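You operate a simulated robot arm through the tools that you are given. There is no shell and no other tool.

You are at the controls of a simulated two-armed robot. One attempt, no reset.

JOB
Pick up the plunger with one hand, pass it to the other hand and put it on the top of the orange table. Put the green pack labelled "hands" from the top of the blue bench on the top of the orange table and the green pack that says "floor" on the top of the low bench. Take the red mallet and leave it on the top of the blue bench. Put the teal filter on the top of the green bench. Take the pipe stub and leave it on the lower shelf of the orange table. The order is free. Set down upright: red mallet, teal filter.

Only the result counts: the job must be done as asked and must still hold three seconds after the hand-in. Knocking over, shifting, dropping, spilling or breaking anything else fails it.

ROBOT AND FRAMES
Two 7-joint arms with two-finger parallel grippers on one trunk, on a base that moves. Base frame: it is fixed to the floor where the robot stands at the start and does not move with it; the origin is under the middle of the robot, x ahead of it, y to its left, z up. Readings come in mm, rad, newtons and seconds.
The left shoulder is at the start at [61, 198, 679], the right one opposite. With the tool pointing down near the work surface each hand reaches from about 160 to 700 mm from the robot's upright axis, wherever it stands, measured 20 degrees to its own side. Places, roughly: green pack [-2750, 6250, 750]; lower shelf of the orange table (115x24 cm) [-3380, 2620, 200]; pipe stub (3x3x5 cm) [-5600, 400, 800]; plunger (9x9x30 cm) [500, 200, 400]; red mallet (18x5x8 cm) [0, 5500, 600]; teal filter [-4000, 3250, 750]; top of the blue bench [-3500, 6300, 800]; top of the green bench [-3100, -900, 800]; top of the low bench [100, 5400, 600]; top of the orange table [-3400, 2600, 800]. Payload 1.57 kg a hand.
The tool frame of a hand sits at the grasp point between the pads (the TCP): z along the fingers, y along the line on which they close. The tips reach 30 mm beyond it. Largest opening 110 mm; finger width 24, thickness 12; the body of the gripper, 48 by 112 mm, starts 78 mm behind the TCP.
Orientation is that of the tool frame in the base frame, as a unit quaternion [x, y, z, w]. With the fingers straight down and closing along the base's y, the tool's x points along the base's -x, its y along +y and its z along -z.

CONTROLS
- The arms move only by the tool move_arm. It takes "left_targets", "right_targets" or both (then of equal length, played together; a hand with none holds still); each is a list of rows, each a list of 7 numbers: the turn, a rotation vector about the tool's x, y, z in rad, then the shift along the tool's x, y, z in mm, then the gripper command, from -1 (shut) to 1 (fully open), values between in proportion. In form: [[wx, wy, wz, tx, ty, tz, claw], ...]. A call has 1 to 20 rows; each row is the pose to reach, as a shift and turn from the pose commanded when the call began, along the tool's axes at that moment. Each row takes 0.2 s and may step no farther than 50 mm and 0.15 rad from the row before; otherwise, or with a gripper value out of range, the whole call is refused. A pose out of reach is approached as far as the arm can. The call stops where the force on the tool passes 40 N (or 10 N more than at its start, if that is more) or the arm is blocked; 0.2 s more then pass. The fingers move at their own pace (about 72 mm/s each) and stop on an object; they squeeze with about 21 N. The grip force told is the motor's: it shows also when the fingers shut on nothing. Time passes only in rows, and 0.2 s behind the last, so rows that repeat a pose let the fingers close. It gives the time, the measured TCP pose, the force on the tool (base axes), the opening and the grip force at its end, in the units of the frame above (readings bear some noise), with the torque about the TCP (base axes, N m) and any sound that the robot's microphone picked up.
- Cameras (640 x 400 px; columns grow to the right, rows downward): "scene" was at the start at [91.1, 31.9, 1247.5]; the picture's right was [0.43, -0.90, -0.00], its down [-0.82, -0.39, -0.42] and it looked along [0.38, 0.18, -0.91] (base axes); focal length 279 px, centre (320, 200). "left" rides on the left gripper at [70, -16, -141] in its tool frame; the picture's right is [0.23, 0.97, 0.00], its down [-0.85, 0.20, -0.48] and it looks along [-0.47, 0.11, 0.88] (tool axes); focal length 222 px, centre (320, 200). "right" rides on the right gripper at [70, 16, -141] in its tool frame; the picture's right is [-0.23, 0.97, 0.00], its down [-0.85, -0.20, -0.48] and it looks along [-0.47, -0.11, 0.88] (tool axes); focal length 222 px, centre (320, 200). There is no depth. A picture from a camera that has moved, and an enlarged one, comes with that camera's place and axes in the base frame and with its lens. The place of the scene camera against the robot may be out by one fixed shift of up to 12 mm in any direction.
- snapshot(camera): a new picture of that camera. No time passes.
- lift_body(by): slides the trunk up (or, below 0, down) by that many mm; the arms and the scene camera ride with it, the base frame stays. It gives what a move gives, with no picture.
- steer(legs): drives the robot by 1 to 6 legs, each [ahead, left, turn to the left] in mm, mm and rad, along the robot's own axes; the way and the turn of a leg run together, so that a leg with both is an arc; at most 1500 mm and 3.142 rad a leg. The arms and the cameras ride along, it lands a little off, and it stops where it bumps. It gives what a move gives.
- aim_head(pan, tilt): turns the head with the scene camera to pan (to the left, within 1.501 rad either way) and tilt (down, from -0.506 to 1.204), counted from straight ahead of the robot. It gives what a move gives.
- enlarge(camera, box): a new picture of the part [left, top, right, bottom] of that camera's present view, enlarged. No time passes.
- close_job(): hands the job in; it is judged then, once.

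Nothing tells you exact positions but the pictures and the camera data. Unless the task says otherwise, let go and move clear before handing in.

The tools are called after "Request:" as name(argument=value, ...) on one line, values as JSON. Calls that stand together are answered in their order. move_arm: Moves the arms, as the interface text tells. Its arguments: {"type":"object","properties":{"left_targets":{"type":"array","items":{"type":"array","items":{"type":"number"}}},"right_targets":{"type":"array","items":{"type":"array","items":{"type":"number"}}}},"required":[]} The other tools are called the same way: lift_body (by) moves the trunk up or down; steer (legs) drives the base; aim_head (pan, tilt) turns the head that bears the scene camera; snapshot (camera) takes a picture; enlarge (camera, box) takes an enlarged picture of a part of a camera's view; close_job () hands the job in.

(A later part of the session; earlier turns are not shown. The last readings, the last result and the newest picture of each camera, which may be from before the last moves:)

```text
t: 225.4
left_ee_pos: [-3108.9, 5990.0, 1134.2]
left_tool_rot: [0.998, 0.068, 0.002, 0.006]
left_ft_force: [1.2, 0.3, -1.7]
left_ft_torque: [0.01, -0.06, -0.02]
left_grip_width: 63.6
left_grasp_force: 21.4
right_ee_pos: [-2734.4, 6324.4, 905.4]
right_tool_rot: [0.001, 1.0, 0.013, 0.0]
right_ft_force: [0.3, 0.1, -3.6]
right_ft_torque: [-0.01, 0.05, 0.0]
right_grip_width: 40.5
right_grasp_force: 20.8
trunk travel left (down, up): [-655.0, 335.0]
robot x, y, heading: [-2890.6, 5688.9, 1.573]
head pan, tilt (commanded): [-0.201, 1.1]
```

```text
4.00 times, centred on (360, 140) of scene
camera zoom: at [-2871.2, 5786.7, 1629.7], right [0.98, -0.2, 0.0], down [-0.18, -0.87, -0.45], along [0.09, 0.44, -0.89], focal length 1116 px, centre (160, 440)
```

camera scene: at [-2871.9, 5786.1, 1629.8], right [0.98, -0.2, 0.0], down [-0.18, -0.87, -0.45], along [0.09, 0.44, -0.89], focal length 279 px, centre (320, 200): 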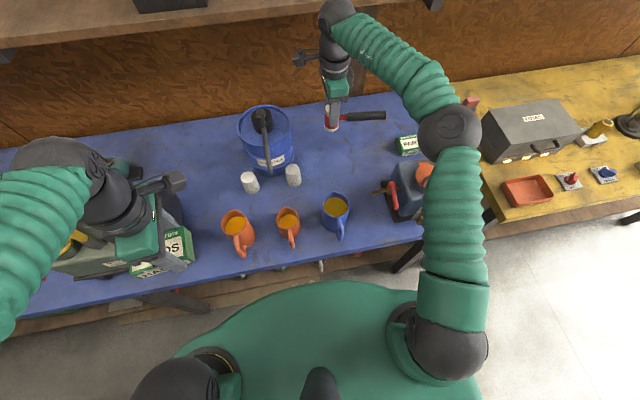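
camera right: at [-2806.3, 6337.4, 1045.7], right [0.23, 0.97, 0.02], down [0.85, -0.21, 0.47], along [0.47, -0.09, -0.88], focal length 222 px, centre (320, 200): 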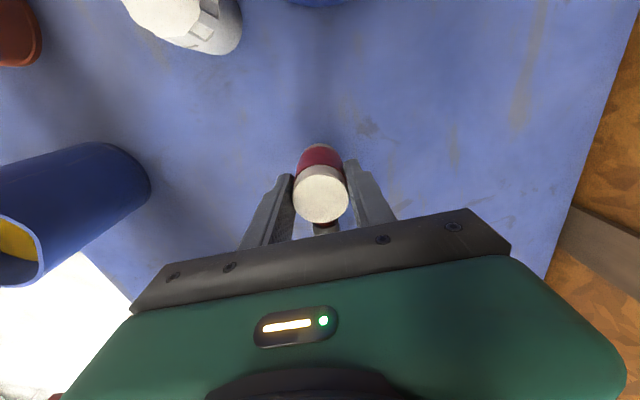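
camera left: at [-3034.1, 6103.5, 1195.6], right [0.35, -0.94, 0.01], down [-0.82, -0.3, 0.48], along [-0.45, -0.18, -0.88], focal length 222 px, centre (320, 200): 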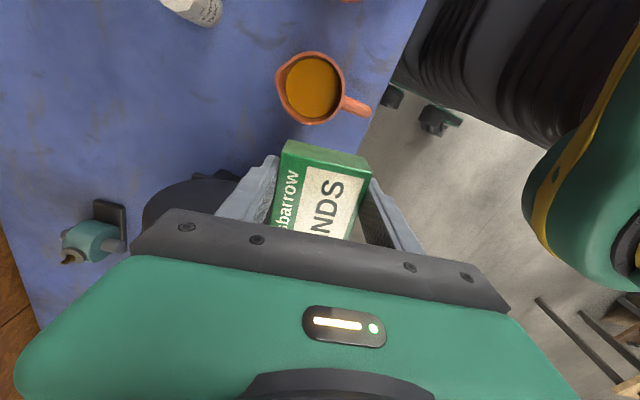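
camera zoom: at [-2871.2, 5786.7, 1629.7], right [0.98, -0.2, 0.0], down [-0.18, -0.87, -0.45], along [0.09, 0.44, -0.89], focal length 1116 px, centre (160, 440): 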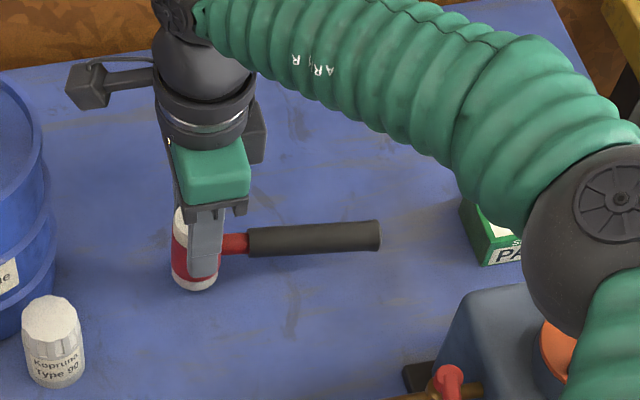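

A few centimetres left to the bench, all clear. I lower in 4 mm steps.

Request:
move_arm(right_targets=[[0, 0, 0, 0, 0, 4, -1], [0, 0, 0, 0, 0, 8, -1], [0, 0, 0, 0, 0, 12, -1], [0, 0, 0, 0, 0, 16, -1], [0, 0, 0, 0, 0, 20, -1], [0, 0, 0, 0, 0, 20, -1]])

```text
t: 226.8
left_ee_pos: [-3108.7, 5988.1, 1135.3]
left_tool_rot: [0.998, 0.066, 0.002, 0.006]
left_ft_force: [-0.1, -0.2, -2.0]
left_ft_torque: [-0.01, -0.06, 0.0]
left_grip_width: 63.5
left_grasp_force: 21.1
right_ee_pos: [-2734.3, 6323.6, 885.8]
right_tool_rot: [0.001, 1.0, 0.012, 0.002]
right_ft_force: [1.6, 1.0, 14.9]
right_ft_torque: [-0.23, -0.05, 0.08]
right_grip_width: 40.2
right_grasp_force: 21.1
trunk travel left (down, up): [-655.0, 335.0]
robot x, y, heading: [-2891.1, 5685.3, 1.57]
head pan, tilt (commanded): [-0.201, 1.1]
```

The head has touched down (15 N). I ease off 2 mm, open gently, and rise straight up.

Request:
move_arm(right_targets=[[0, 0, 0, 0, 0, -2, -1], [0, 0, 0, 0, 0, -2, -1], [0, 0, 0, 0, 0, -2, 0.1], [0, 0, 0, 0, 0, -2, 0.5], [0, 0, 0, 0, 0, -2, 0.6], [0, 0, 0, 0, 0, -2, 0.6], [0, 0, 0, 0, 0, -20, 0.6], [0, 0, 0, 0, 0, -60, 0.6], [0, 0, 0, 0, 0, -100, 0.6], [0, 0, 0, 0, 0, -140, 0.6], [0, 0, 0, 0, 0, -170, 0.6]])

Request:
snapshot(camera="right")

Request:
enlarge(camera="scene", box=[280, 90, 440, 190])

```text
t: 229.2
left_ee_pos: [-3109.9, 5988.5, 1135.8]
left_tool_rot: [0.998, 0.067, 0.003, 0.006]
left_ft_force: [0.2, 0.1, -1.9]
left_ft_torque: [-0.03, -0.07, 0.04]
left_grip_width: 63.6
left_grasp_force: 21.7
right_ee_pos: [-2734.0, 6319.2, 1058.2]
right_tool_rot: [0.001, 1.0, 0.012, 0.0]
right_ft_force: [0.3, 0.4, 0.3]
right_ft_torque: [0.03, 0.02, 0.01]
right_grip_width: 88.1
right_grasp_force: 0.0
trunk travel left (down, up): [-655.0, 335.0]
robot x, y, heading: [-2887.2, 5687.7, 1.567]
head pan, tilt (commanded): [-0.201, 1.1]
```

```text
taken
camera right: at [-2805.8, 6332.1, 1200.0], right [0.23, 0.97, 0.02], down [0.85, -0.21, 0.47], along [0.47, -0.09, -0.88], focal length 222 px, centre (320, 200)
```

right: 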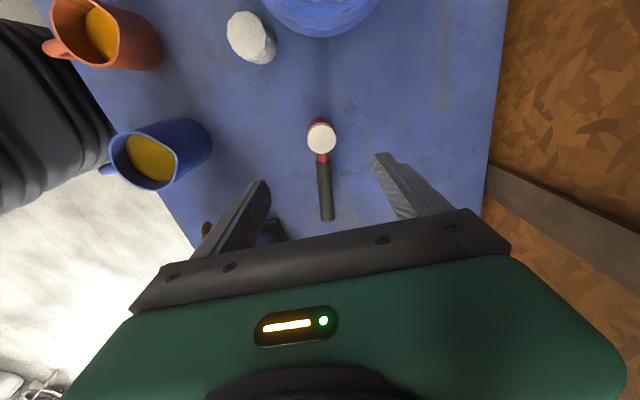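

```text
4.00 times, centred on (360, 140) of scene
camera zoom: at [-2872.2, 5785.4, 1629.8], right [0.98, -0.2, 0.0], down [-0.18, -0.87, -0.45], along [0.09, 0.44, -0.89], focal length 1116 px, centre (160, 440)
```

zoom: 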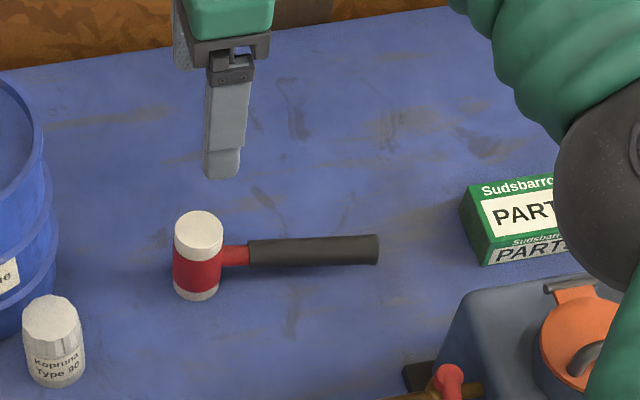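

The mallet stands upright on the blue bench, handle clear of PARTS. I retract the right hand, then drive back to the orange table with the HANDS pack.

Request:
move_arm(right_targets=[[0, 0, 0, 3, -44, 0, 0.6], [0, 0, 0, 6, -88, 0, 0.6], [0, 0, 0, 9, -132, 0, 0.6], [0, 0, 0, 12, -176, 0, 0.6], [0, 0, 0, 14, -220, 0, 0.6], [0, 0, 0, 14, -265, 0, 0.6], [0, 0, 0, 14, -265, 0, 0.6]])

Request:
steer(legs=[[-400, 0, 0], [0, -290, 0], [-1150, 0, 0], [-1130, 0, 0], [0, 0, 1.57]])

Request:
aim_head(pan=0.15, tilt=0.85)

Request:
snapshot(camera="scene")

```text
t: 230.8
left_ee_pos: [-3108.5, 5989.5, 1135.6]
left_tool_rot: [0.998, 0.067, 0.002, 0.006]
left_ft_force: [-0.3, 0.0, -2.3]
left_ft_torque: [0.03, -0.04, 0.0]
left_grip_width: 63.7
left_grasp_force: 21.1
right_ee_pos: [-2748.2, 6057.4, 1049.7]
right_tool_rot: [0.001, 1.0, 0.011, 0.0]
right_ft_force: [0.5, 0.6, 0.1]
right_ft_torque: [0.0, 0.0, 0.02]
right_grip_width: 87.8
right_grasp_force: 0.1
trunk travel left (down, up): [-655.0, 335.0]
robot x, y, heading: [-2886.5, 5684.5, 1.57]
head pan, tilt (commanded): [-0.201, 1.1]
```

```text
t: 249.6
left_ee_pos: [-2927.7, 2773.2, 1135.9]
left_tool_rot: [0.655, 0.756, 0.006, 0.002]
left_ft_force: [0.4, 0.1, -1.5]
left_ft_torque: [0.03, -0.03, 0.0]
left_grip_width: 63.5
left_grasp_force: 20.8
right_ee_pos: [-2999.4, 3132.8, 1050.8]
right_tool_rot: [0.709, -0.705, -0.008, 0.009]
right_ft_force: [-0.6, -0.1, -0.2]
right_ft_torque: [0.01, 0.0, 0.0]
right_grip_width: 87.9
right_grasp_force: 0.1
trunk travel left (down, up): [-655.0, 335.0]
robot x, y, heading: [-2628.6, 2999.0, -3.13]
head pan, tilt (commanded): [-0.201, 1.1]
```

```text
t: 250.5
left_ee_pos: [-2928.7, 2771.3, 1135.6]
left_tool_rot: [0.655, 0.756, 0.006, 0.003]
left_ft_force: [0.8, 0.2, -2.6]
left_ft_torque: [0.06, 0.01, -0.01]
left_grip_width: 63.7
left_grasp_force: 21.1
right_ee_pos: [-2999.7, 3131.1, 1051.1]
right_tool_rot: [0.709, -0.705, -0.009, 0.009]
right_ft_force: [-0.2, 0.1, 0.1]
right_ft_torque: [-0.01, 0.03, 0.02]
right_grip_width: 88.0
right_grasp_force: 0.0
trunk travel left (down, up): [-655.0, 335.0]
robot x, y, heading: [-2630.3, 2994.6, -3.136]
head pan, tilt (commanded): [0.15, 0.85]
```

```text
taken
camera scene: at [-2731.6, 2987.5, 1647.5], right [-0.16, 0.99, 0.0], down [0.74, 0.12, -0.66], along [-0.65, -0.1, -0.75], focal length 279 px, centre (320, 200)
```

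scene: 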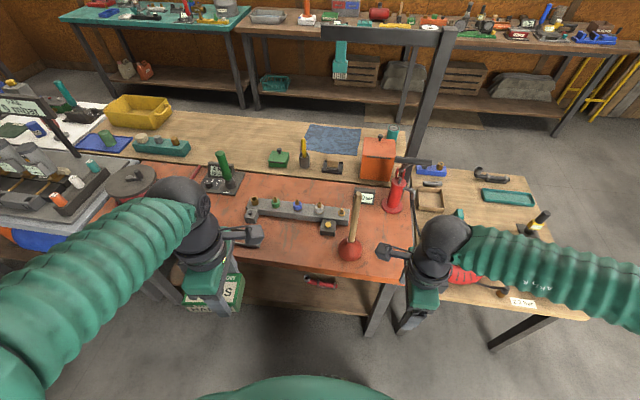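

I'm back before the orange table; the plunger still stands where I put it. The bare strip around (-3250, 2820) between the saw frame and the plunger will take HANDS; I extend the left hand there at height, straightening its yaw.

Request:
move_arm(left_targets=[[0, 0, 0.018, 14.6, -38.4, 0, -1], [0, 0, 0.036, 29.3, -76.9, 0, -1], [0, 0, 0.054, 44, -115.3, 0, -1], [0, 0, 0.072, 58.6, -153.8, 0, -1], [0, 0, 0.09, 73.2, -192.2, 0, -1], [0, 0, 0.108, 87.9, -230.6, 0, -1], [0, 0, 0.126, 102.5, -269, 0, -1], [0, 0, 0.143, 117.2, -307.5, 0, -1], [0, 0, 0.143, 117.2, -307.5, 0, -1]])

Request:
snapshot(camera="left")

Request:
snapshot(camera="scene")

```text
t: 252.5
left_ee_pos: [-3247.8, 2844.5, 1134.5]
left_tool_rot: [0.708, 0.707, 0.006, 0.002]
left_ft_force: [0.8, -0.4, -2.3]
left_ft_torque: [0.04, 0.02, 0.0]
left_grip_width: 63.6
left_grasp_force: 20.9
right_ee_pos: [-2998.0, 3132.4, 1050.7]
right_tool_rot: [0.709, -0.705, -0.01, 0.008]
right_ft_force: [0.5, 0.7, 0.4]
right_ft_torque: [0.01, 0.03, -0.02]
right_grip_width: 87.7
right_grasp_force: 0.1
trunk travel left (down, up): [-655.0, 335.0]
robot x, y, heading: [-2629.1, 2992.1, -3.132]
head pan, tilt (commanded): [0.15, 0.85]
```

```text
taken
camera left: at [-3267.2, 2913.9, 1274.9], right [0.97, 0.23, 0.01], down [0.19, -0.86, 0.48], along [0.12, -0.46, -0.88], focal length 222 px, centre (320, 200)
```

left: 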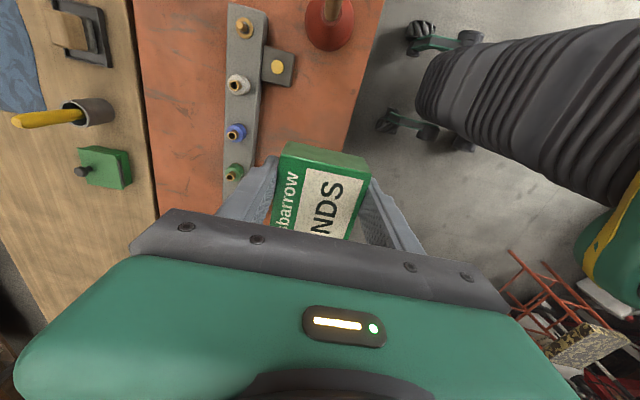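

```text
taken
camera scene: at [-2732.6, 2987.9, 1647.5], right [-0.16, 0.99, 0.0], down [0.74, 0.12, -0.66], along [-0.65, -0.1, -0.75], focal length 279 px, centre (320, 200)
```

scene: 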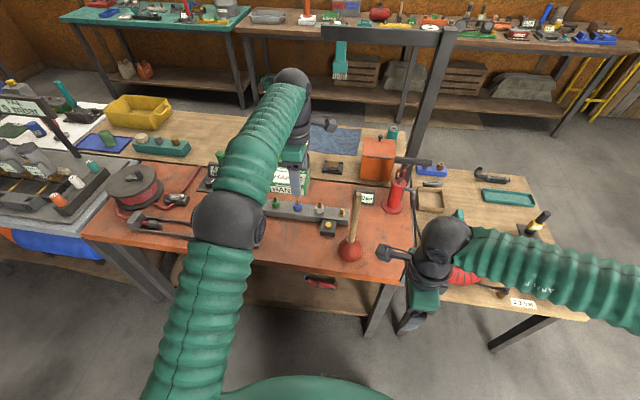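

The landing strip is free: rack front at x≈-3370, clamp block from y 2900, table edge at -3178. I lower the pack 300 mm.

Request:
move_arm(left_targets=[[0, 0, 0, 0, 0, 40, -1], [0, 0, 0, 0, 0, 80, -1], [0, 0, 0, 0, 0, 120, -1], [0, 0, 0, 0, 0, 160, -1], [0, 0, 0, 0, 0, 200, -1], [0, 0, 0, 0, 0, 240, -1], [0, 0, 0, 0, 0, 275, -1], [0, 0, 0, 0, 0, 300, -1], [0, 0, 0, 0, 0, 300, -1]])

Request:
snapshot(camera="left")

Request:
enlarge(camera="scene", box=[200, 150, 440, 300])

```text
t: 254.5
left_ee_pos: [-3246.1, 2847.6, 832.6]
left_tool_rot: [0.707, 0.708, 0.005, 0.002]
left_ft_force: [0.2, -0.2, -2.3]
left_ft_torque: [0.05, 0.04, -0.02]
left_grip_width: 63.6
left_grasp_force: 21.1
right_ee_pos: [-2999.3, 3132.0, 1049.7]
right_tool_rot: [0.709, -0.705, -0.008, 0.009]
right_ft_force: [-0.6, 0.4, -0.2]
right_ft_torque: [-0.02, 0.0, -0.02]
right_grip_width: 88.2
right_grasp_force: 0.0
trunk travel left (down, up): [-655.0, 335.0]
robot x, y, heading: [-2624.4, 2992.4, -3.131]
head pan, tilt (commanded): [0.15, 0.85]
```

```text
taken
camera left: at [-3265.6, 2916.2, 973.5], right [0.97, 0.23, 0.01], down [0.19, -0.86, 0.48], along [0.12, -0.46, -0.88], focal length 222 px, centre (320, 200)
```

left: 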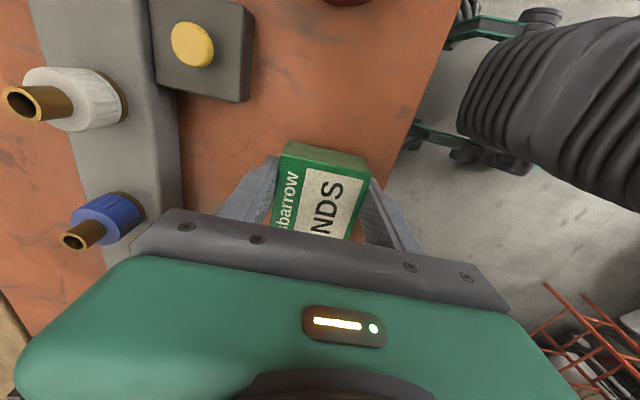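

```text
2.67 times, centred on (320, 225) of scene
camera zoom: at [-2733.7, 2988.1, 1647.4], right [-0.16, 0.99, 0.0], down [0.74, 0.12, -0.66], along [-0.65, -0.1, -0.75], focal length 744 px, centre (320, 133)
```

zoom: 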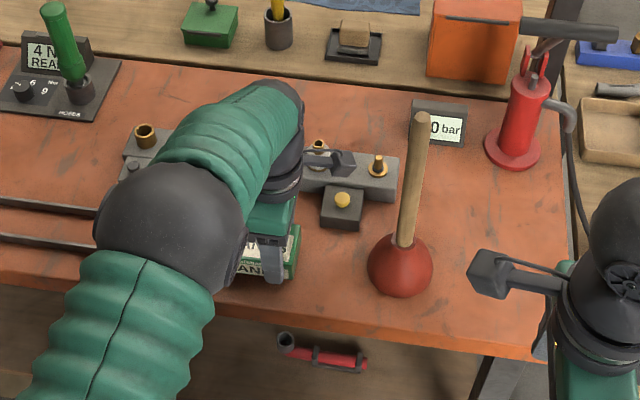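

About 25 mm remain. I lower in 4 mm steps until contact.

Request:
move_arm(left_targets=[[0, 0, 0, 0, 0, 6, -1], [0, 0, 0, 0, 0, 12, -1], [0, 0, 0, 0, 0, 16, -1], [0, 0, 0, 0, 0, 20, -1], [0, 0, 0, 0, 0, 24, -1], [0, 0, 0, 0, 0, 24, -1]])

```text
t: 255.9
left_ee_pos: [-3246.0, 2846.9, 813.4]
left_tool_rot: [0.707, 0.707, 0.002, 0.0]
left_ft_force: [-2.1, -2.2, 32.2]
left_ft_torque: [0.01, -0.19, -0.18]
left_grip_width: 63.7
left_grasp_force: 21.4
right_ee_pos: [-2996.6, 3133.0, 1051.4]
right_tool_rot: [0.71, -0.705, -0.009, 0.01]
right_ft_force: [-0.5, 0.0, 0.6]
right_ft_torque: [-0.01, -0.02, 0.01]
right_grip_width: 88.0
right_grasp_force: 0.1
trunk travel left (down, up): [-655.0, 335.0]
robot x, y, heading: [-2627.7, 2996.0, -3.134]
head pan, tilt (commanded): [0.15, 0.85]
```

Pack is down (32 N). I ease off 4 mm, open, and rise.

Request:
move_arm(left_targets=[[0, 0, 0, 0, 0, -4, -1], [0, 0, 0, 0, 0, -4, -1], [0, 0, 0, 0, 0, -4, 0.4], [0, 0, 0, 0, 0, -4, 0.6], [0, 0, 0, 0, 0, -4, 0.6], [0, 0, 0, 0, 0, -20, 0.6], [0, 0, 0, 0, 0, -60, 0.6], [0, 0, 0, 0, 0, -100, 0.6], [0, 0, 0, 0, 0, -140, 0.6], [0, 0, 0, 0, 0, -180, 0.6], [0, 0, 0, 0, 0, -220, 0.6], [0, 0, 0, 0, 0, -260, 0.6], [0, 0, 0, 0, 0, -300, 0.6]])

Request:
snapshot(camera="left")

Request:
enlarge(camera="scene", box=[200, 150, 440, 300])

```text
t: 258.7
left_ee_pos: [-3247.8, 2845.9, 1110.9]
left_tool_rot: [0.708, 0.706, 0.005, 0.002]
left_ft_force: [-0.5, 0.1, 0.1]
left_ft_torque: [-0.03, 0.01, 0.02]
left_grip_width: 87.9
left_grasp_force: 0.1
right_ee_pos: [-2998.8, 3132.7, 1049.9]
right_tool_rot: [0.709, -0.705, -0.009, 0.008]
right_ft_force: [0.7, 0.5, -0.2]
right_ft_torque: [0.0, 0.04, 0.0]
right_grip_width: 88.0
right_grasp_force: 0.1
trunk travel left (down, up): [-655.0, 335.0]
robot x, y, heading: [-2631.3, 2993.1, -3.137]
head pan, tilt (commanded): [0.15, 0.85]
```

```text
taken
camera left: at [-3266.7, 2914.1, 1251.9], right [0.97, 0.23, 0.01], down [0.19, -0.86, 0.48], along [0.12, -0.46, -0.88], focal length 222 px, centre (320, 200)
```

left: 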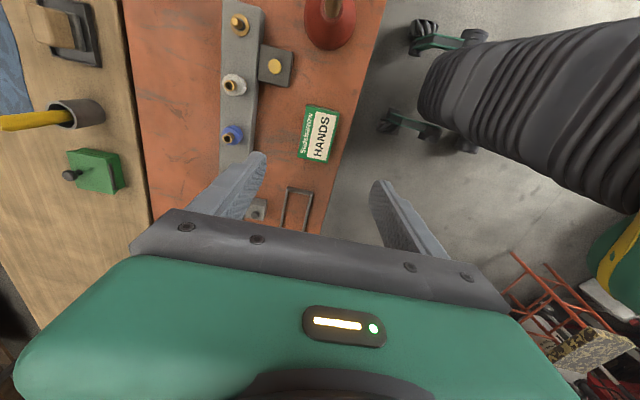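

```text
2.67 times, centred on (320, 225) of scene
camera zoom: at [-2732.7, 2988.1, 1647.5], right [-0.16, 0.99, 0.0], down [0.74, 0.12, -0.66], along [-0.65, -0.1, -0.75], focal length 744 px, centre (320, 133)
```

zoom: 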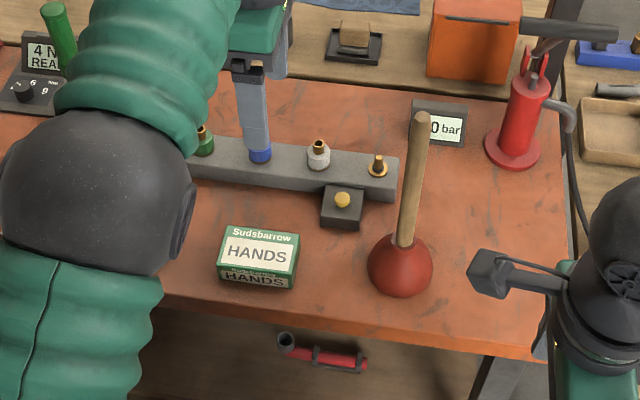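

HANDS lies flat on the orange top. I retract the left hand, then drive round the north end of the island to the back aisle, from where the teal filter can be reached.

Request:
move_arm(left_targets=[[0, 0, 0, -9, 40, 0, 0.6], [0, 0, 0, -18, 80, 0, 0.6], [0, 0, 0, -27, 120, 0, 0.6], [0, 0, 0, -36, 160, 0, 0.6], [0, 0, 0, -45, 200, 0, 0.6], [0, 0, 0, -54, 240, 0, 0.6], [0, 0, 0, -63, 280, 0, 0.6], [0, 0, 0, -72, 310, 0, 0.6], [0, 0, 0, -72, 310, 0, 0.6]])

Request:
steer(legs=[[0, -700, 0], [0, -680, 0]])

Request:
aim_head(pan=0.3, tilt=0.5)

Request:
snapshot(camera="scene")

```text
t: 260.7
left_ee_pos: [-2937.6, 2772.3, 1111.1]
left_tool_rot: [0.707, 0.707, 0.006, 0.002]
left_ft_force: [-0.1, -0.6, -0.7]
left_ft_torque: [0.01, -0.02, 0.02]
left_grip_width: 88.1
left_grasp_force: 0.0
right_ee_pos: [-3000.8, 3132.2, 1049.7]
right_tool_rot: [0.71, -0.704, -0.008, 0.007]
right_ft_force: [-0.1, -0.1, -0.5]
right_ft_torque: [-0.01, -0.03, 0.01]
right_grip_width: 88.2
right_grasp_force: 0.1
trunk travel left (down, up): [-655.0, 335.0]
robot x, y, heading: [-2625.8, 2997.8, -3.134]
head pan, tilt (commanded): [0.15, 0.85]
```

```text
t: 267.8
left_ee_pos: [-2955.6, 4129.6, 1110.9]
left_tool_rot: [0.704, 0.711, 0.007, 0.0]
left_ft_force: [0.1, -0.3, 0.8]
left_ft_torque: [0.05, 0.0, -0.02]
left_grip_width: 87.9
left_grasp_force: 0.0
right_ee_pos: [-3021.4, 4488.0, 1051.4]
right_tool_rot: [0.713, -0.701, -0.009, 0.007]
right_ft_force: [-0.4, -1.1, 0.0]
right_ft_torque: [0.02, 0.02, 0.04]
right_grip_width: 87.9
right_grasp_force: 0.1
trunk travel left (down, up): [-655.0, 335.0]
robot x, y, heading: [-2645.6, 4359.0, -3.125]
head pan, tilt (commanded): [0.15, 0.85]
```

```text
t: 268.6
left_ee_pos: [-2956.0, 4133.5, 1110.9]
left_tool_rot: [0.704, 0.71, 0.006, 0.002]
left_ft_force: [-1.6, 0.0, 0.1]
left_ft_torque: [-0.03, 0.01, -0.01]
left_grip_width: 87.9
left_grasp_force: 0.1
right_ee_pos: [-3021.7, 4490.4, 1051.2]
right_tool_rot: [0.712, -0.702, -0.01, 0.007]
right_ft_force: [-0.4, -0.3, 1.2]
right_ft_torque: [-0.01, 0.0, -0.04]
right_grip_width: 87.7
right_grasp_force: 0.1
trunk travel left (down, up): [-655.0, 335.0]
robot x, y, heading: [-2645.5, 4358.2, -3.125]
head pan, tilt (commanded): [0.3, 0.499]
```

```text
taken
camera scene: at [-2761.5, 4332.6, 1677.4], right [-0.31, 0.95, 0.0], down [0.46, 0.15, -0.88], along [-0.83, -0.27, -0.48], focal length 279 px, centre (320, 200)
```

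scene: 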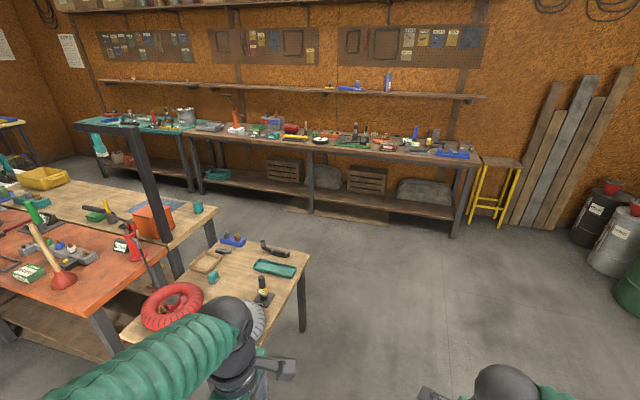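

The filter (teal can) is near (-3935, 3150) on the back edge of the cream table, and the back aisle is open. I drive west past the tyre table, turn to face +x, and slide along the aisle.

Request:
steer(legs=[[1000, 0, 0], [1000, 0, 0], [0, 0, 3.12], [0, -1000, 0]])

Request:
aim_head(pan=-0.2, tilt=0.75)

Request:
snapshot(camera="scene")

```text
t: 290.8
left_ee_pos: [-4308.9, 3552.8, 1111.7]
left_tool_rot: [0.72, -0.693, -0.002, 0.006]
left_ft_force: [0.9, 0.4, -0.1]
left_ft_torque: [0.0, -0.03, 0.01]
left_grip_width: 88.0
left_grasp_force: 0.2
right_ee_pos: [-4233.0, 3196.3, 1051.1]
right_tool_rot: [0.69, 0.724, 0.008, 0.009]
right_ft_force: [-0.5, 0.4, -0.2]
right_ft_torque: [-0.04, -0.01, 0.0]
right_grip_width: 87.8
right_grasp_force: 0.1
trunk travel left (down, up): [-655.0, 335.0]
robot x, y, heading: [-4611.5, 3319.2, 0.043]
head pan, tilt (commanded): [0.3, 0.499]
```

```text
t: 291.7
left_ee_pos: [-4307.6, 3549.5, 1111.6]
left_tool_rot: [0.72, -0.694, -0.001, 0.005]
left_ft_force: [0.2, 0.2, -0.8]
left_ft_torque: [0.02, -0.01, 0.02]
left_grip_width: 88.1
left_grasp_force: 0.0
right_ee_pos: [-4232.9, 3192.6, 1049.9]
right_tool_rot: [0.69, 0.724, 0.009, 0.009]
right_ft_force: [-1.0, -0.4, 0.1]
right_ft_torque: [0.02, 0.0, -0.01]
right_grip_width: 87.8
right_grasp_force: 0.0
trunk travel left (down, up): [-655.0, 335.0]
robot x, y, heading: [-4610.3, 3319.4, 0.045]
head pan, tilt (commanded): [-0.201, 0.75]
```

```text
taken
camera scene: at [-4491.0, 3310.5, 1655.6], right [-0.15, -0.99, 0.0], down [-0.67, 0.1, -0.73], along [0.72, -0.11, -0.68], focal length 279 px, centre (320, 200)
```

scene: 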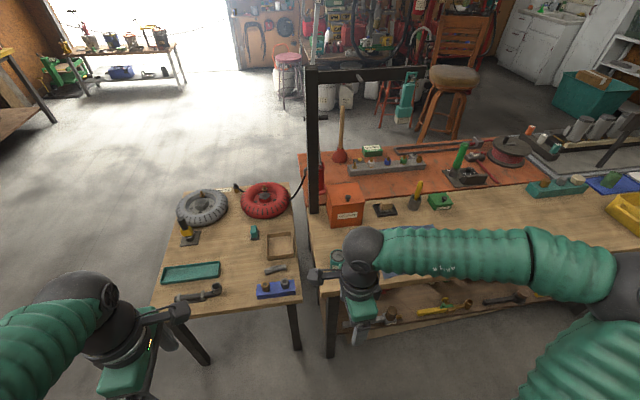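

I'm in the back aisle facing the cream table; the filter shows just left of my right wrist. I zoom in on it.

Request:
enlarge(camera="scene", box=[270, 190, 430, 290])

Request:
snapshot(camera="right")

```text
4.00 times, centred on (350, 240) of scene
camera zoom: at [-4491.0, 3310.5, 1655.6], right [-0.15, -0.99, 0.0], down [-0.67, 0.1, -0.73], along [0.72, -0.11, -0.68], focal length 1116 px, centre (200, 40)
```

zoom: 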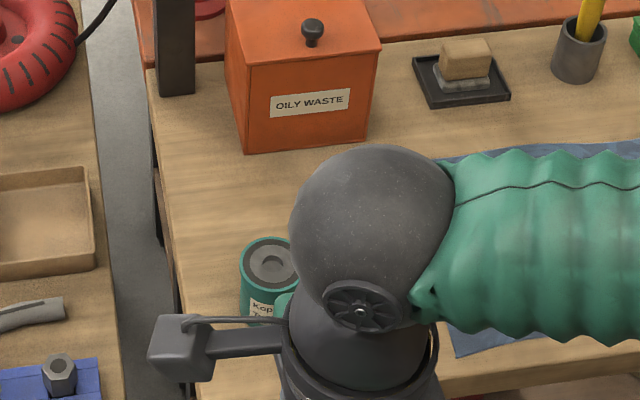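

```text
taken
camera right: at [-4224.5, 3263.6, 1192.5], right [0.98, -0.18, 0.02], down [-0.17, -0.86, 0.47], along [-0.07, -0.47, -0.88], focal length 222 px, centre (320, 200)
```

right: 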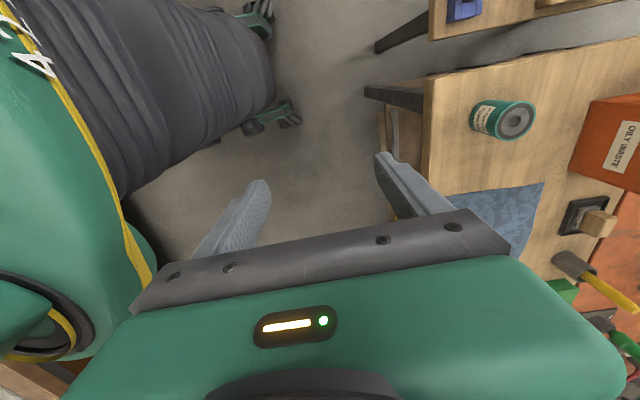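

The filter stands at about (-3943, 3158), top near z 860, diameter about 60 mm. I straighten the heading and move 100 mm closer.

Request:
steer(legs=[[100, 0, -0.045]])

Request:
snapshot(camera="right")

```text
t: 292.9
left_ee_pos: [-4200.5, 3537.8, 1110.5]
left_tool_rot: [-0.704, 0.711, 0.001, -0.005]
left_ft_force: [-1.0, -0.6, 0.1]
left_ft_torque: [-0.01, -0.01, 0.02]
left_grip_width: 87.7
left_grasp_force: 0.1
right_ee_pos: [-4141.5, 3178.8, 1052.4]
right_tool_rot: [0.707, 0.707, 0.01, 0.009]
right_ft_force: [0.2, -0.5, -1.1]
right_ft_torque: [-0.02, 0.01, 0.06]
right_grip_width: 88.3
right_grasp_force: 0.0
trunk travel left (down, up): [-655.0, 335.0]
robot x, y, heading: [-4510.8, 3320.5, 0.001]
head pan, tilt (commanded): [-0.201, 0.75]
```

```text
taken
camera right: at [-4129.5, 3248.3, 1193.2], right [0.97, -0.23, 0.03], down [-0.21, -0.85, 0.47], along [-0.09, -0.47, -0.88], focal length 222 px, centre (320, 200)
```

right: 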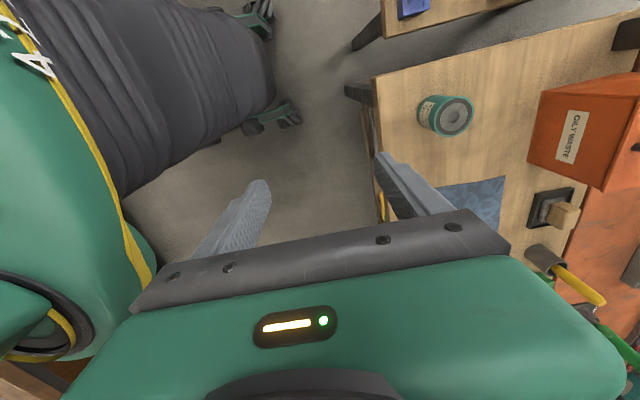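

Triangulated: filter top centre at (-3935, 3152, 845). I bring the right hand above it and lower to z≈930.

Request:
move_arm(right_targets=[[0, 0, 0, -5, 42, 0, 0.7], [0, 0, 0, -10, 84, 0, 0.7], [0, 0, 0, -15, 125, 0, 0.7], [0, 0, 0, -20, 166, 0, 0.7], [0, 0, 0, -26, 206, 0, 0.7], [0, 0, 0, -26, 206, 40, 0.7], [0, 0, 0, -26, 206, 80, 0.7], [0, 0, 0, -26, 206, 120, 0.7], [0, 0, 0, -26, 206, 120, 0.7]])

Request:
snapshot(camera="right")

Request:
snapshot(camera="scene")

```text
t: 294.9
left_ee_pos: [-4199.2, 3538.2, 1111.7]
left_tool_rot: [-0.704, 0.71, 0.002, -0.006]
left_ft_force: [-0.4, -0.7, -0.3]
left_ft_torque: [-0.02, 0.0, -0.03]
left_grip_width: 88.1
left_grasp_force: 0.0
right_ee_pos: [-3930.4, 3153.1, 936.0]
right_tool_rot: [0.707, 0.707, 0.009, 0.01]
right_ft_force: [0.6, -1.0, 0.9]
right_ft_torque: [0.0, 0.02, 0.01]
right_grip_width: 93.6
right_grasp_force: 0.1
trunk travel left (down, up): [-655.0, 335.0]
robot x, y, heading: [-4509.0, 3317.3, 0.001]
head pan, tilt (commanded): [-0.201, 0.75]
```

```text
taken
camera right: at [-3919.4, 3222.0, 1077.3], right [0.97, -0.23, 0.03], down [-0.21, -0.85, 0.47], along [-0.09, -0.47, -0.88], focal length 222 px, centre (320, 200)
```

right: 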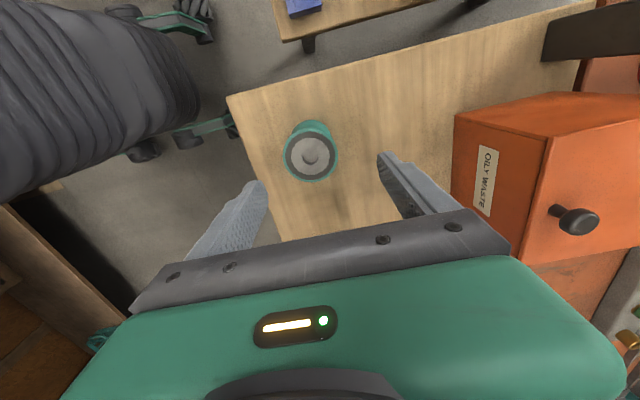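

```text
taken
camera scene: at [-4391.1, 3307.4, 1655.6], right [-0.2, -0.98, 0.0], down [-0.67, 0.14, -0.73], along [0.72, -0.15, -0.68], focal length 279 px, centre (320, 200)
```

scene: 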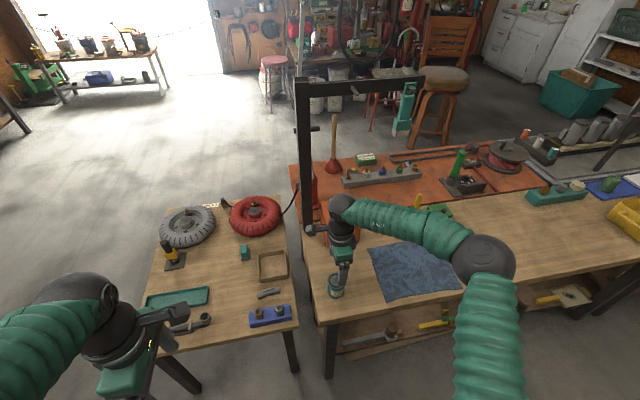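

The filter sits 10 mm toward me from the gripper axis; I correct that and lower to TCP z≈830.

Request:
move_arm(right_targets=[[0, 0, 0, 0, -10, 0, 0.7], [0, 0, 0, 0, -10, 35, 0.7], [0, 0, 0, 0, -10, 70, 0.7], [0, 0, 0, 0, -10, 105, 0.7], [0, 0, 0, 0, -10, 105, 0.7]])

Request:
snapshot(camera="right")

Request:
enlarge(camera="scene", box=[280, 210, 440, 310])

```text
t: 296.1
left_ee_pos: [-4198.5, 3538.5, 1110.8]
left_tool_rot: [-0.704, 0.71, 0.002, -0.005]
left_ft_force: [0.1, 0.4, 1.0]
left_ft_torque: [0.01, -0.01, 0.01]
left_grip_width: 88.0
left_grasp_force: 0.1
right_ee_pos: [-3936.6, 3153.7, 830.0]
right_tool_rot: [0.707, 0.707, 0.01, 0.01]
right_ft_force: [0.4, 0.7, 0.0]
right_ft_torque: [-0.04, 0.0, -0.01]
right_grip_width: 93.5
right_grasp_force: 0.1
trunk travel left (down, up): [-655.0, 335.0]
robot x, y, heading: [-4509.8, 3317.6, 0.0]
head pan, tilt (commanded): [-0.201, 0.75]
```

```text
taken
camera right: at [-3925.5, 3223.6, 972.4], right [0.97, -0.23, 0.02], down [-0.21, -0.85, 0.47], along [-0.09, -0.47, -0.88], focal length 222 px, centre (320, 200)
```

right: 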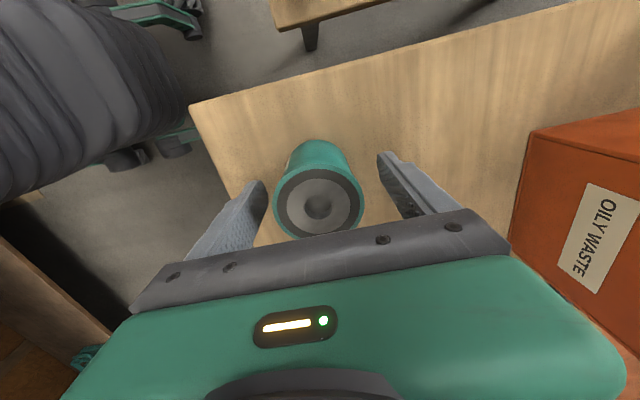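

```text
4.00 times, centred on (360, 260) of scene
camera zoom: at [-4390.8, 3307.4, 1655.5], right [-0.2, -0.98, 0.0], down [-0.67, 0.14, -0.73], along [0.72, -0.15, -0.68], focal length 1116 px, centre (160, -40)
```

zoom: 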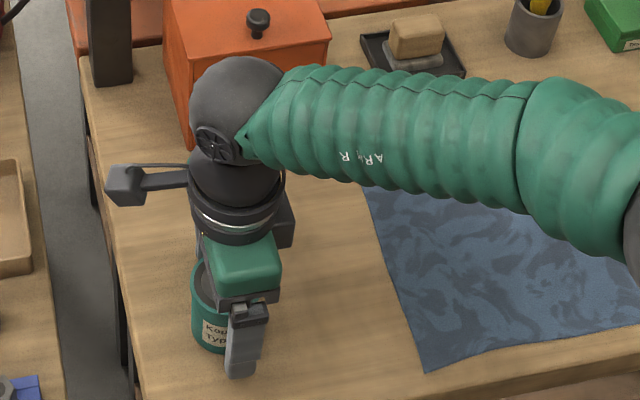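

The filter is centred between the fingers, top just above the grasp point. I shift 4 mm sideways and close.

Request:
move_arm(right_targets=[[0, 0, 0, -4, 0, 3, 0.7], [0, 0, 0, -4, 0, 3, -1], [0, 0, 0, -4, 0, 3, -1], [0, 0, 0, -4, 0, 3, -1], [0, 0, 0, -4, 0, 3, -1], [0, 0, 0, -4, 0, 3, -1]])

Request:
snapshot(camera="right")

```text
t: 297.5
left_ee_pos: [-4198.7, 3538.4, 1111.5]
left_tool_rot: [-0.704, 0.71, 0.002, -0.006]
left_ft_force: [-0.2, -0.5, 0.6]
left_ft_torque: [0.03, 0.0, 0.0]
left_grip_width: 88.0
left_grasp_force: 0.0
right_ee_pos: [-3936.4, 3150.2, 827.1]
right_tool_rot: [0.706, 0.708, 0.009, 0.009]
right_ft_force: [0.4, -0.9, -1.1]
right_ft_torque: [-0.05, -0.03, -0.04]
right_grip_width: 56.5
right_grasp_force: 21.0
trunk travel left (down, up): [-655.0, 335.0]
robot x, y, heading: [-4509.2, 3316.8, 0.001]
head pan, tilt (commanded): [-0.201, 0.75]
```

```text
taken
camera right: at [-3925.5, 3218.7, 969.8], right [0.97, -0.23, 0.02], down [-0.21, -0.85, 0.47], along [-0.09, -0.47, -0.88], focal length 222 px, centre (320, 200)
```

right: 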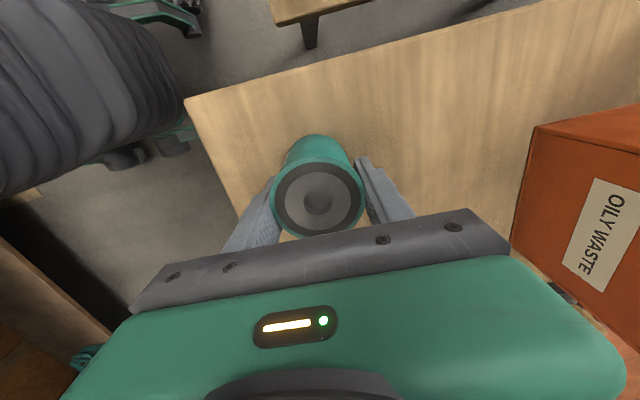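

Gripped at 56.5 mm. I lift it clear and draw it back toward me.

Request:
move_arm(right_targets=[[0, 0, 0, 0, 0, -15, -1], [0, 0, 0, 0, 0, -40, -1], [0, 0, 0, 0, 0, -80, -1], [0, 0, 0, 0, 0, -120, -1], [0, 0, 0, 0, 0, -160, -1], [0, 0, 0, 0, 0, -200, -1], [0, 0, 0, 5, -42, -200, -1], [0, 0, 0, 10, -84, -200, -1], [0, 0, 0, 15, -126, -200, -1], [0, 0, 0, 20, -168, -200, -1], [0, 0, 0, 25, -200, -200, -1], [0, 0, 0, 25, -200, -200, -1]])

Request:
snapshot(camera="right")

Request:
aim_head(pan=-1.3, tilt=0.45)

Request:
snapshot(camera="scene")

```text
t: 300.1
left_ee_pos: [-4196.6, 3538.4, 1110.2]
left_tool_rot: [-0.704, 0.71, 0.003, -0.007]
left_ft_force: [0.4, -0.4, 0.3]
left_ft_torque: [-0.02, 0.03, 0.01]
left_grip_width: 88.2
left_grasp_force: 0.1
right_ee_pos: [-4139.6, 3174.3, 1019.9]
right_tool_rot: [0.707, 0.708, 0.009, 0.009]
right_ft_force: [-0.4, -0.3, -1.2]
right_ft_torque: [-0.01, 0.0, -0.01]
right_grip_width: 56.8
right_grasp_force: 21.1
trunk travel left (down, up): [-655.0, 335.0]
robot x, y, heading: [-4510.0, 3320.7, -0.0]
head pan, tilt (commanded): [-0.201, 0.75]
```

```text
taken
camera right: at [-4128.6, 3243.2, 1162.2], right [0.97, -0.23, 0.02], down [-0.21, -0.85, 0.47], along [-0.09, -0.47, -0.88], focal length 222 px, centre (320, 200)
```

right: 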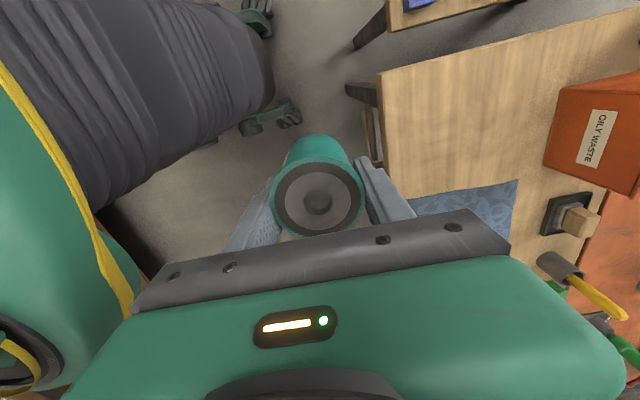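

```text
t: 301.4
left_ee_pos: [-4198.0, 3539.2, 1111.3]
left_tool_rot: [-0.704, 0.71, 0.003, -0.004]
left_ft_force: [-0.1, 0.5, -0.8]
left_ft_torque: [-0.01, 0.02, -0.04]
left_grip_width: 88.0
left_grasp_force: 0.1
right_ee_pos: [-4140.6, 3173.3, 1021.2]
right_tool_rot: [0.707, 0.707, 0.008, 0.008]
right_ft_force: [0.2, 0.6, -0.4]
right_ft_torque: [0.0, 0.0, 0.01]
right_grip_width: 56.5
right_grasp_force: 20.5
trunk travel left (down, up): [-655.0, 335.0]
robot x, y, heading: [-4513.4, 3318.4, -0.001]
head pan, tilt (commanded): [-1.3, 0.45]
```

```text
taken
camera scene: at [-4448.0, 3235.1, 1682.0], right [-0.96, -0.27, 0.0], down [-0.12, 0.42, -0.9], along [0.24, -0.87, -0.44], focal length 279 px, centre (320, 200)
```

scene: 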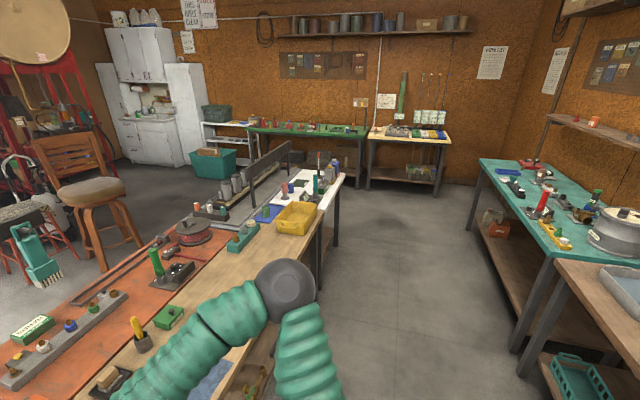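

The filter is secure in the right hand. Down the aisle I see the teal bench on the right; I zoom in around the pipe stub's rough place.

Request:
enlarge(camera="scene", box=[460, 140, 640, 252])

```text
3.56 times, centred on (550, 196) of scene
camera zoom: at [-4448.0, 3235.1, 1682.0], right [-0.96, -0.27, 0.0], down [-0.12, 0.42, -0.9], along [0.24, -0.87, -0.44], focal length 992 px, centre (-498, 214)
```

zoom: 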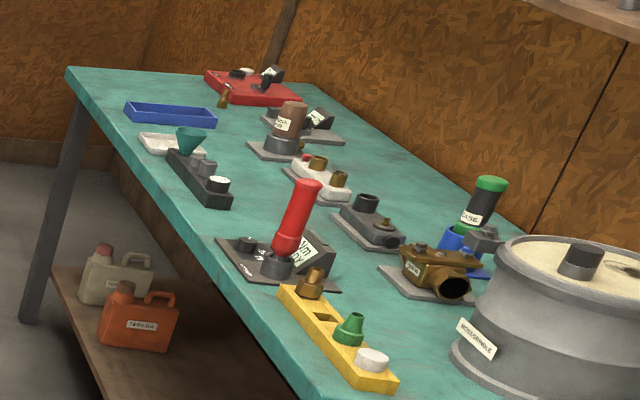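

The small brown stub near the red and blue trays computes to about (-5646, 253), matching the pipe stub. I slide down the aisle to y≈300 and turn to face the teal bench.

Request:
steer(legs=[[-60, -1000, 0], [-60, -1000, 0], [0, -1000, 0], [0, 0, 3.13]])

Request:
aim_head(pan=0.0, tilt=0.55)

Request:
snapshot(camera="scene")

```text
t: 323.4
left_ee_pos: [-4981.0, 132.5, 1110.6]
left_tool_rot: [0.725, 0.688, 0.005, 0.003]
left_ft_force: [1.0, 0.2, -0.5]
left_ft_torque: [-0.02, -0.01, -0.01]
left_grip_width: 88.0
left_grasp_force: 0.2
right_ee_pos: [-5022.0, 499.6, 1020.9]
right_tool_rot: [-0.69, 0.723, 0.009, -0.009]
right_ft_force: [0.9, -0.3, -0.5]
right_ft_torque: [0.02, -0.01, 0.01]
right_grip_width: 56.1
right_grasp_force: 21.0
trunk travel left (down, up): [-655.0, 335.0]
robot x, y, heading: [-4661.3, 338.3, 3.1]
head pan, tilt (commanded): [-1.3, 0.45]
```

```text
t: 324.8
left_ee_pos: [-4980.6, 134.1, 1112.2]
left_tool_rot: [0.725, 0.688, 0.006, 0.002]
left_ft_force: [-0.8, 0.1, -0.5]
left_ft_torque: [0.0, 0.0, 0.01]
left_grip_width: 88.1
left_grasp_force: 0.0
right_ee_pos: [-5021.1, 499.5, 1020.2]
right_tool_rot: [-0.691, 0.723, 0.01, -0.009]
right_ft_force: [0.7, -0.4, -1.4]
right_ft_torque: [0.03, 0.01, -0.05]
right_grip_width: 55.8
right_grasp_force: 21.0
trunk travel left (down, up): [-655.0, 335.0]
robot x, y, heading: [-4656.2, 336.1, 3.1]
head pan, tilt (commanded): [0.0, 0.55]
```

```text
taken
camera scene: at [-4776.7, 349.4, 1672.9], right [0.04, 1.0, 0.0], down [0.52, -0.02, -0.85], along [-0.85, 0.04, -0.52], focal length 279 px, centre (320, 200)
```

scene: 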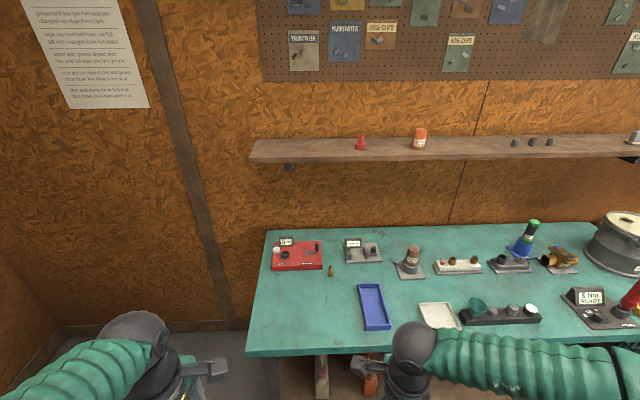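

The stub stands alone near pixel (331, 270), between the red box and the blue tray. I zoom in on it.

Request:
enlarge(camera="scene", box=[250, 220, 410, 320])

Request:
enlarge(camera="scene", box=[390, 220, 640, 376])

```text
4.00 times, centred on (330, 270) of scene
camera zoom: at [-4776.7, 349.4, 1672.9], right [0.04, 1.0, 0.0], down [0.52, -0.02, -0.85], along [-0.85, 0.04, -0.52], focal length 1116 px, centre (280, -80)
```

zoom: 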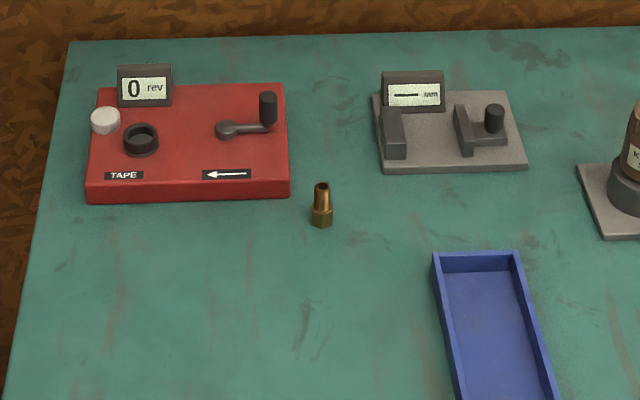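

```text
2.56 times, centred on (515, 298) of scene
camera zoom: at [-4776.7, 349.4, 1672.9], right [0.04, 1.0, 0.0], down [0.52, -0.02, -0.85], along [-0.85, 0.04, -0.52], focal length 714 px, centre (-179, -51)
```

zoom: 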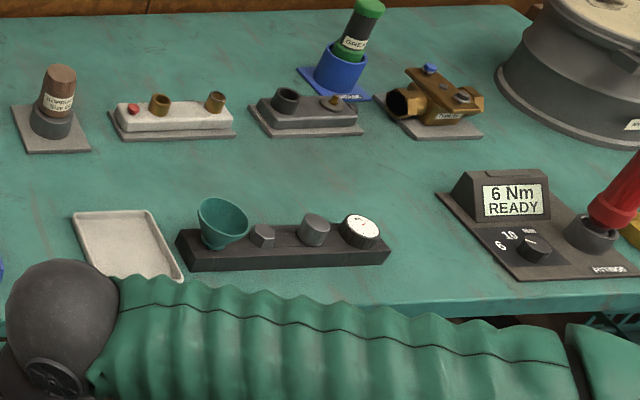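

The pipe stub is the brass fitting standing at about (-5613, 427), just in front-right of the red tape box. I first turn the left hand back so it closes sideways, then drive nearer, lining the stub up with the left arm.

Request:
move_arm(left_targets=[[0, 0, 0.1418, 0, 0, 0, 0.6], [0, 0, 0.2836, 0, 0, 0, 0.6], [0, 0, 0.4254, 0, 0, 0, 0.6], [0, 0, 0.5672, 0, 0, 0, 0.6], [0, 0, 0.709, 0, 0, 0, 0.6], [0, 0, 0.8508, 0, 0, 0, 0.6], [0, 0, 0.9926, 0, 0, 0, 0.6], [0, 0, 1.1344, 0, 0, 0, 0.6], [0, 0, 1.2762, 0, 0, 0, 0.6], [0, 0, 1.418, 0, 0, 0, 0.6], [0, 0, 1.56, 0, 0, 0, 0.6], [0, 0, 1.56, 0, 0, 0, 0.6]])

Request:
steer(legs=[[0, -290, 0.04], [200, 0, 0]])

Request:
aim_head(pan=0.3, tilt=0.8)

Request:
snapshot(camera="scene")

Request:
snapshot(camera="left")

```text
t: 327.4
left_ee_pos: [-4979.9, 133.8, 1111.4]
left_tool_rot: [1.0, -0.022, 0.005, -0.001]
left_ft_force: [0.2, 0.8, -0.2]
left_ft_torque: [0.01, -0.05, 0.02]
left_grip_width: 87.8
left_grasp_force: 0.0
right_ee_pos: [-5021.3, 500.2, 1020.6]
right_tool_rot: [-0.691, 0.723, 0.01, -0.009]
right_ft_force: [0.0, 0.2, -1.2]
right_ft_torque: [0.04, 0.01, 0.02]
right_grip_width: 56.1
right_grasp_force: 20.8
trunk travel left (down, up): [-655.0, 335.0]
robot x, y, heading: [-4660.2, 339.8, 3.103]
head pan, tilt (commanded): [0.0, 0.55]
```

```text
t: 330.6
left_ee_pos: [-5159.4, 415.1, 1112.0]
left_tool_rot: [1.0, -0.001, 0.004, 0.001]
left_ft_force: [-0.2, 0.2, 0.7]
left_ft_torque: [-0.07, 0.02, 0.0]
left_grip_width: 88.0
left_grasp_force: 0.1
right_ee_pos: [-5215.6, 778.9, 1020.4]
right_tool_rot: [-0.705, 0.709, 0.007, -0.012]
right_ft_force: [1.0, -0.4, -1.5]
right_ft_torque: [-0.02, 0.02, 0.0]
right_grip_width: 55.9
right_grasp_force: 21.1
trunk travel left (down, up): [-655.0, 335.0]
robot x, y, heading: [-4850.1, 626.9, 3.142]
head pan, tilt (commanded): [0.0, 0.55]
```

```text
t: 331.4
left_ee_pos: [-5161.1, 412.1, 1111.0]
left_tool_rot: [1.0, -0.001, 0.006, 0.0]
left_ft_force: [0.0, 0.5, 0.0]
left_ft_torque: [-0.01, -0.06, -0.03]
left_grip_width: 88.1
left_grasp_force: 0.1
right_ee_pos: [-5217.6, 775.3, 1019.9]
right_tool_rot: [-0.705, 0.709, 0.008, -0.009]
right_ft_force: [-0.2, -0.3, -1.0]
right_ft_torque: [-0.01, 0.02, -0.01]
right_grip_width: 56.0
right_grasp_force: 21.3
trunk travel left (down, up): [-655.0, 335.0]
robot x, y, heading: [-4847.6, 628.0, 3.142]
head pan, tilt (commanded): [0.3, 0.799]
```

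```text
taken
camera scene: at [-4955.5, 613.1, 1651.5], right [-0.29, 0.96, 0.0], down [0.69, 0.21, -0.7], along [-0.67, -0.2, -0.72], focal length 279 px, centre (320, 200)
```

scene: 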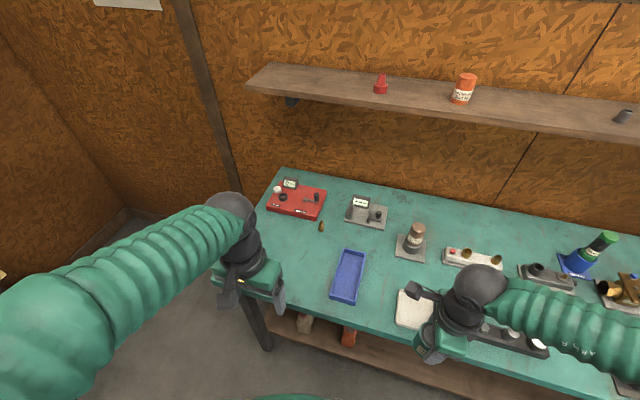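

```text
taken
camera left: at [-5095.2, 427.7, 1252.9], right [0.23, -0.97, 0.0], down [-0.86, -0.2, 0.47], along [-0.46, -0.11, -0.88], focal length 222 px, centre (320, 200)
```

left: 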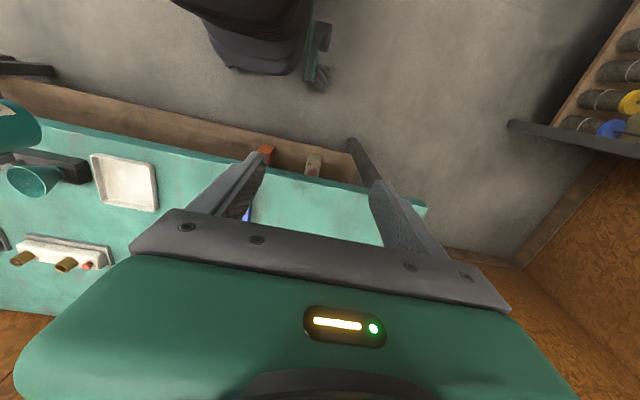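

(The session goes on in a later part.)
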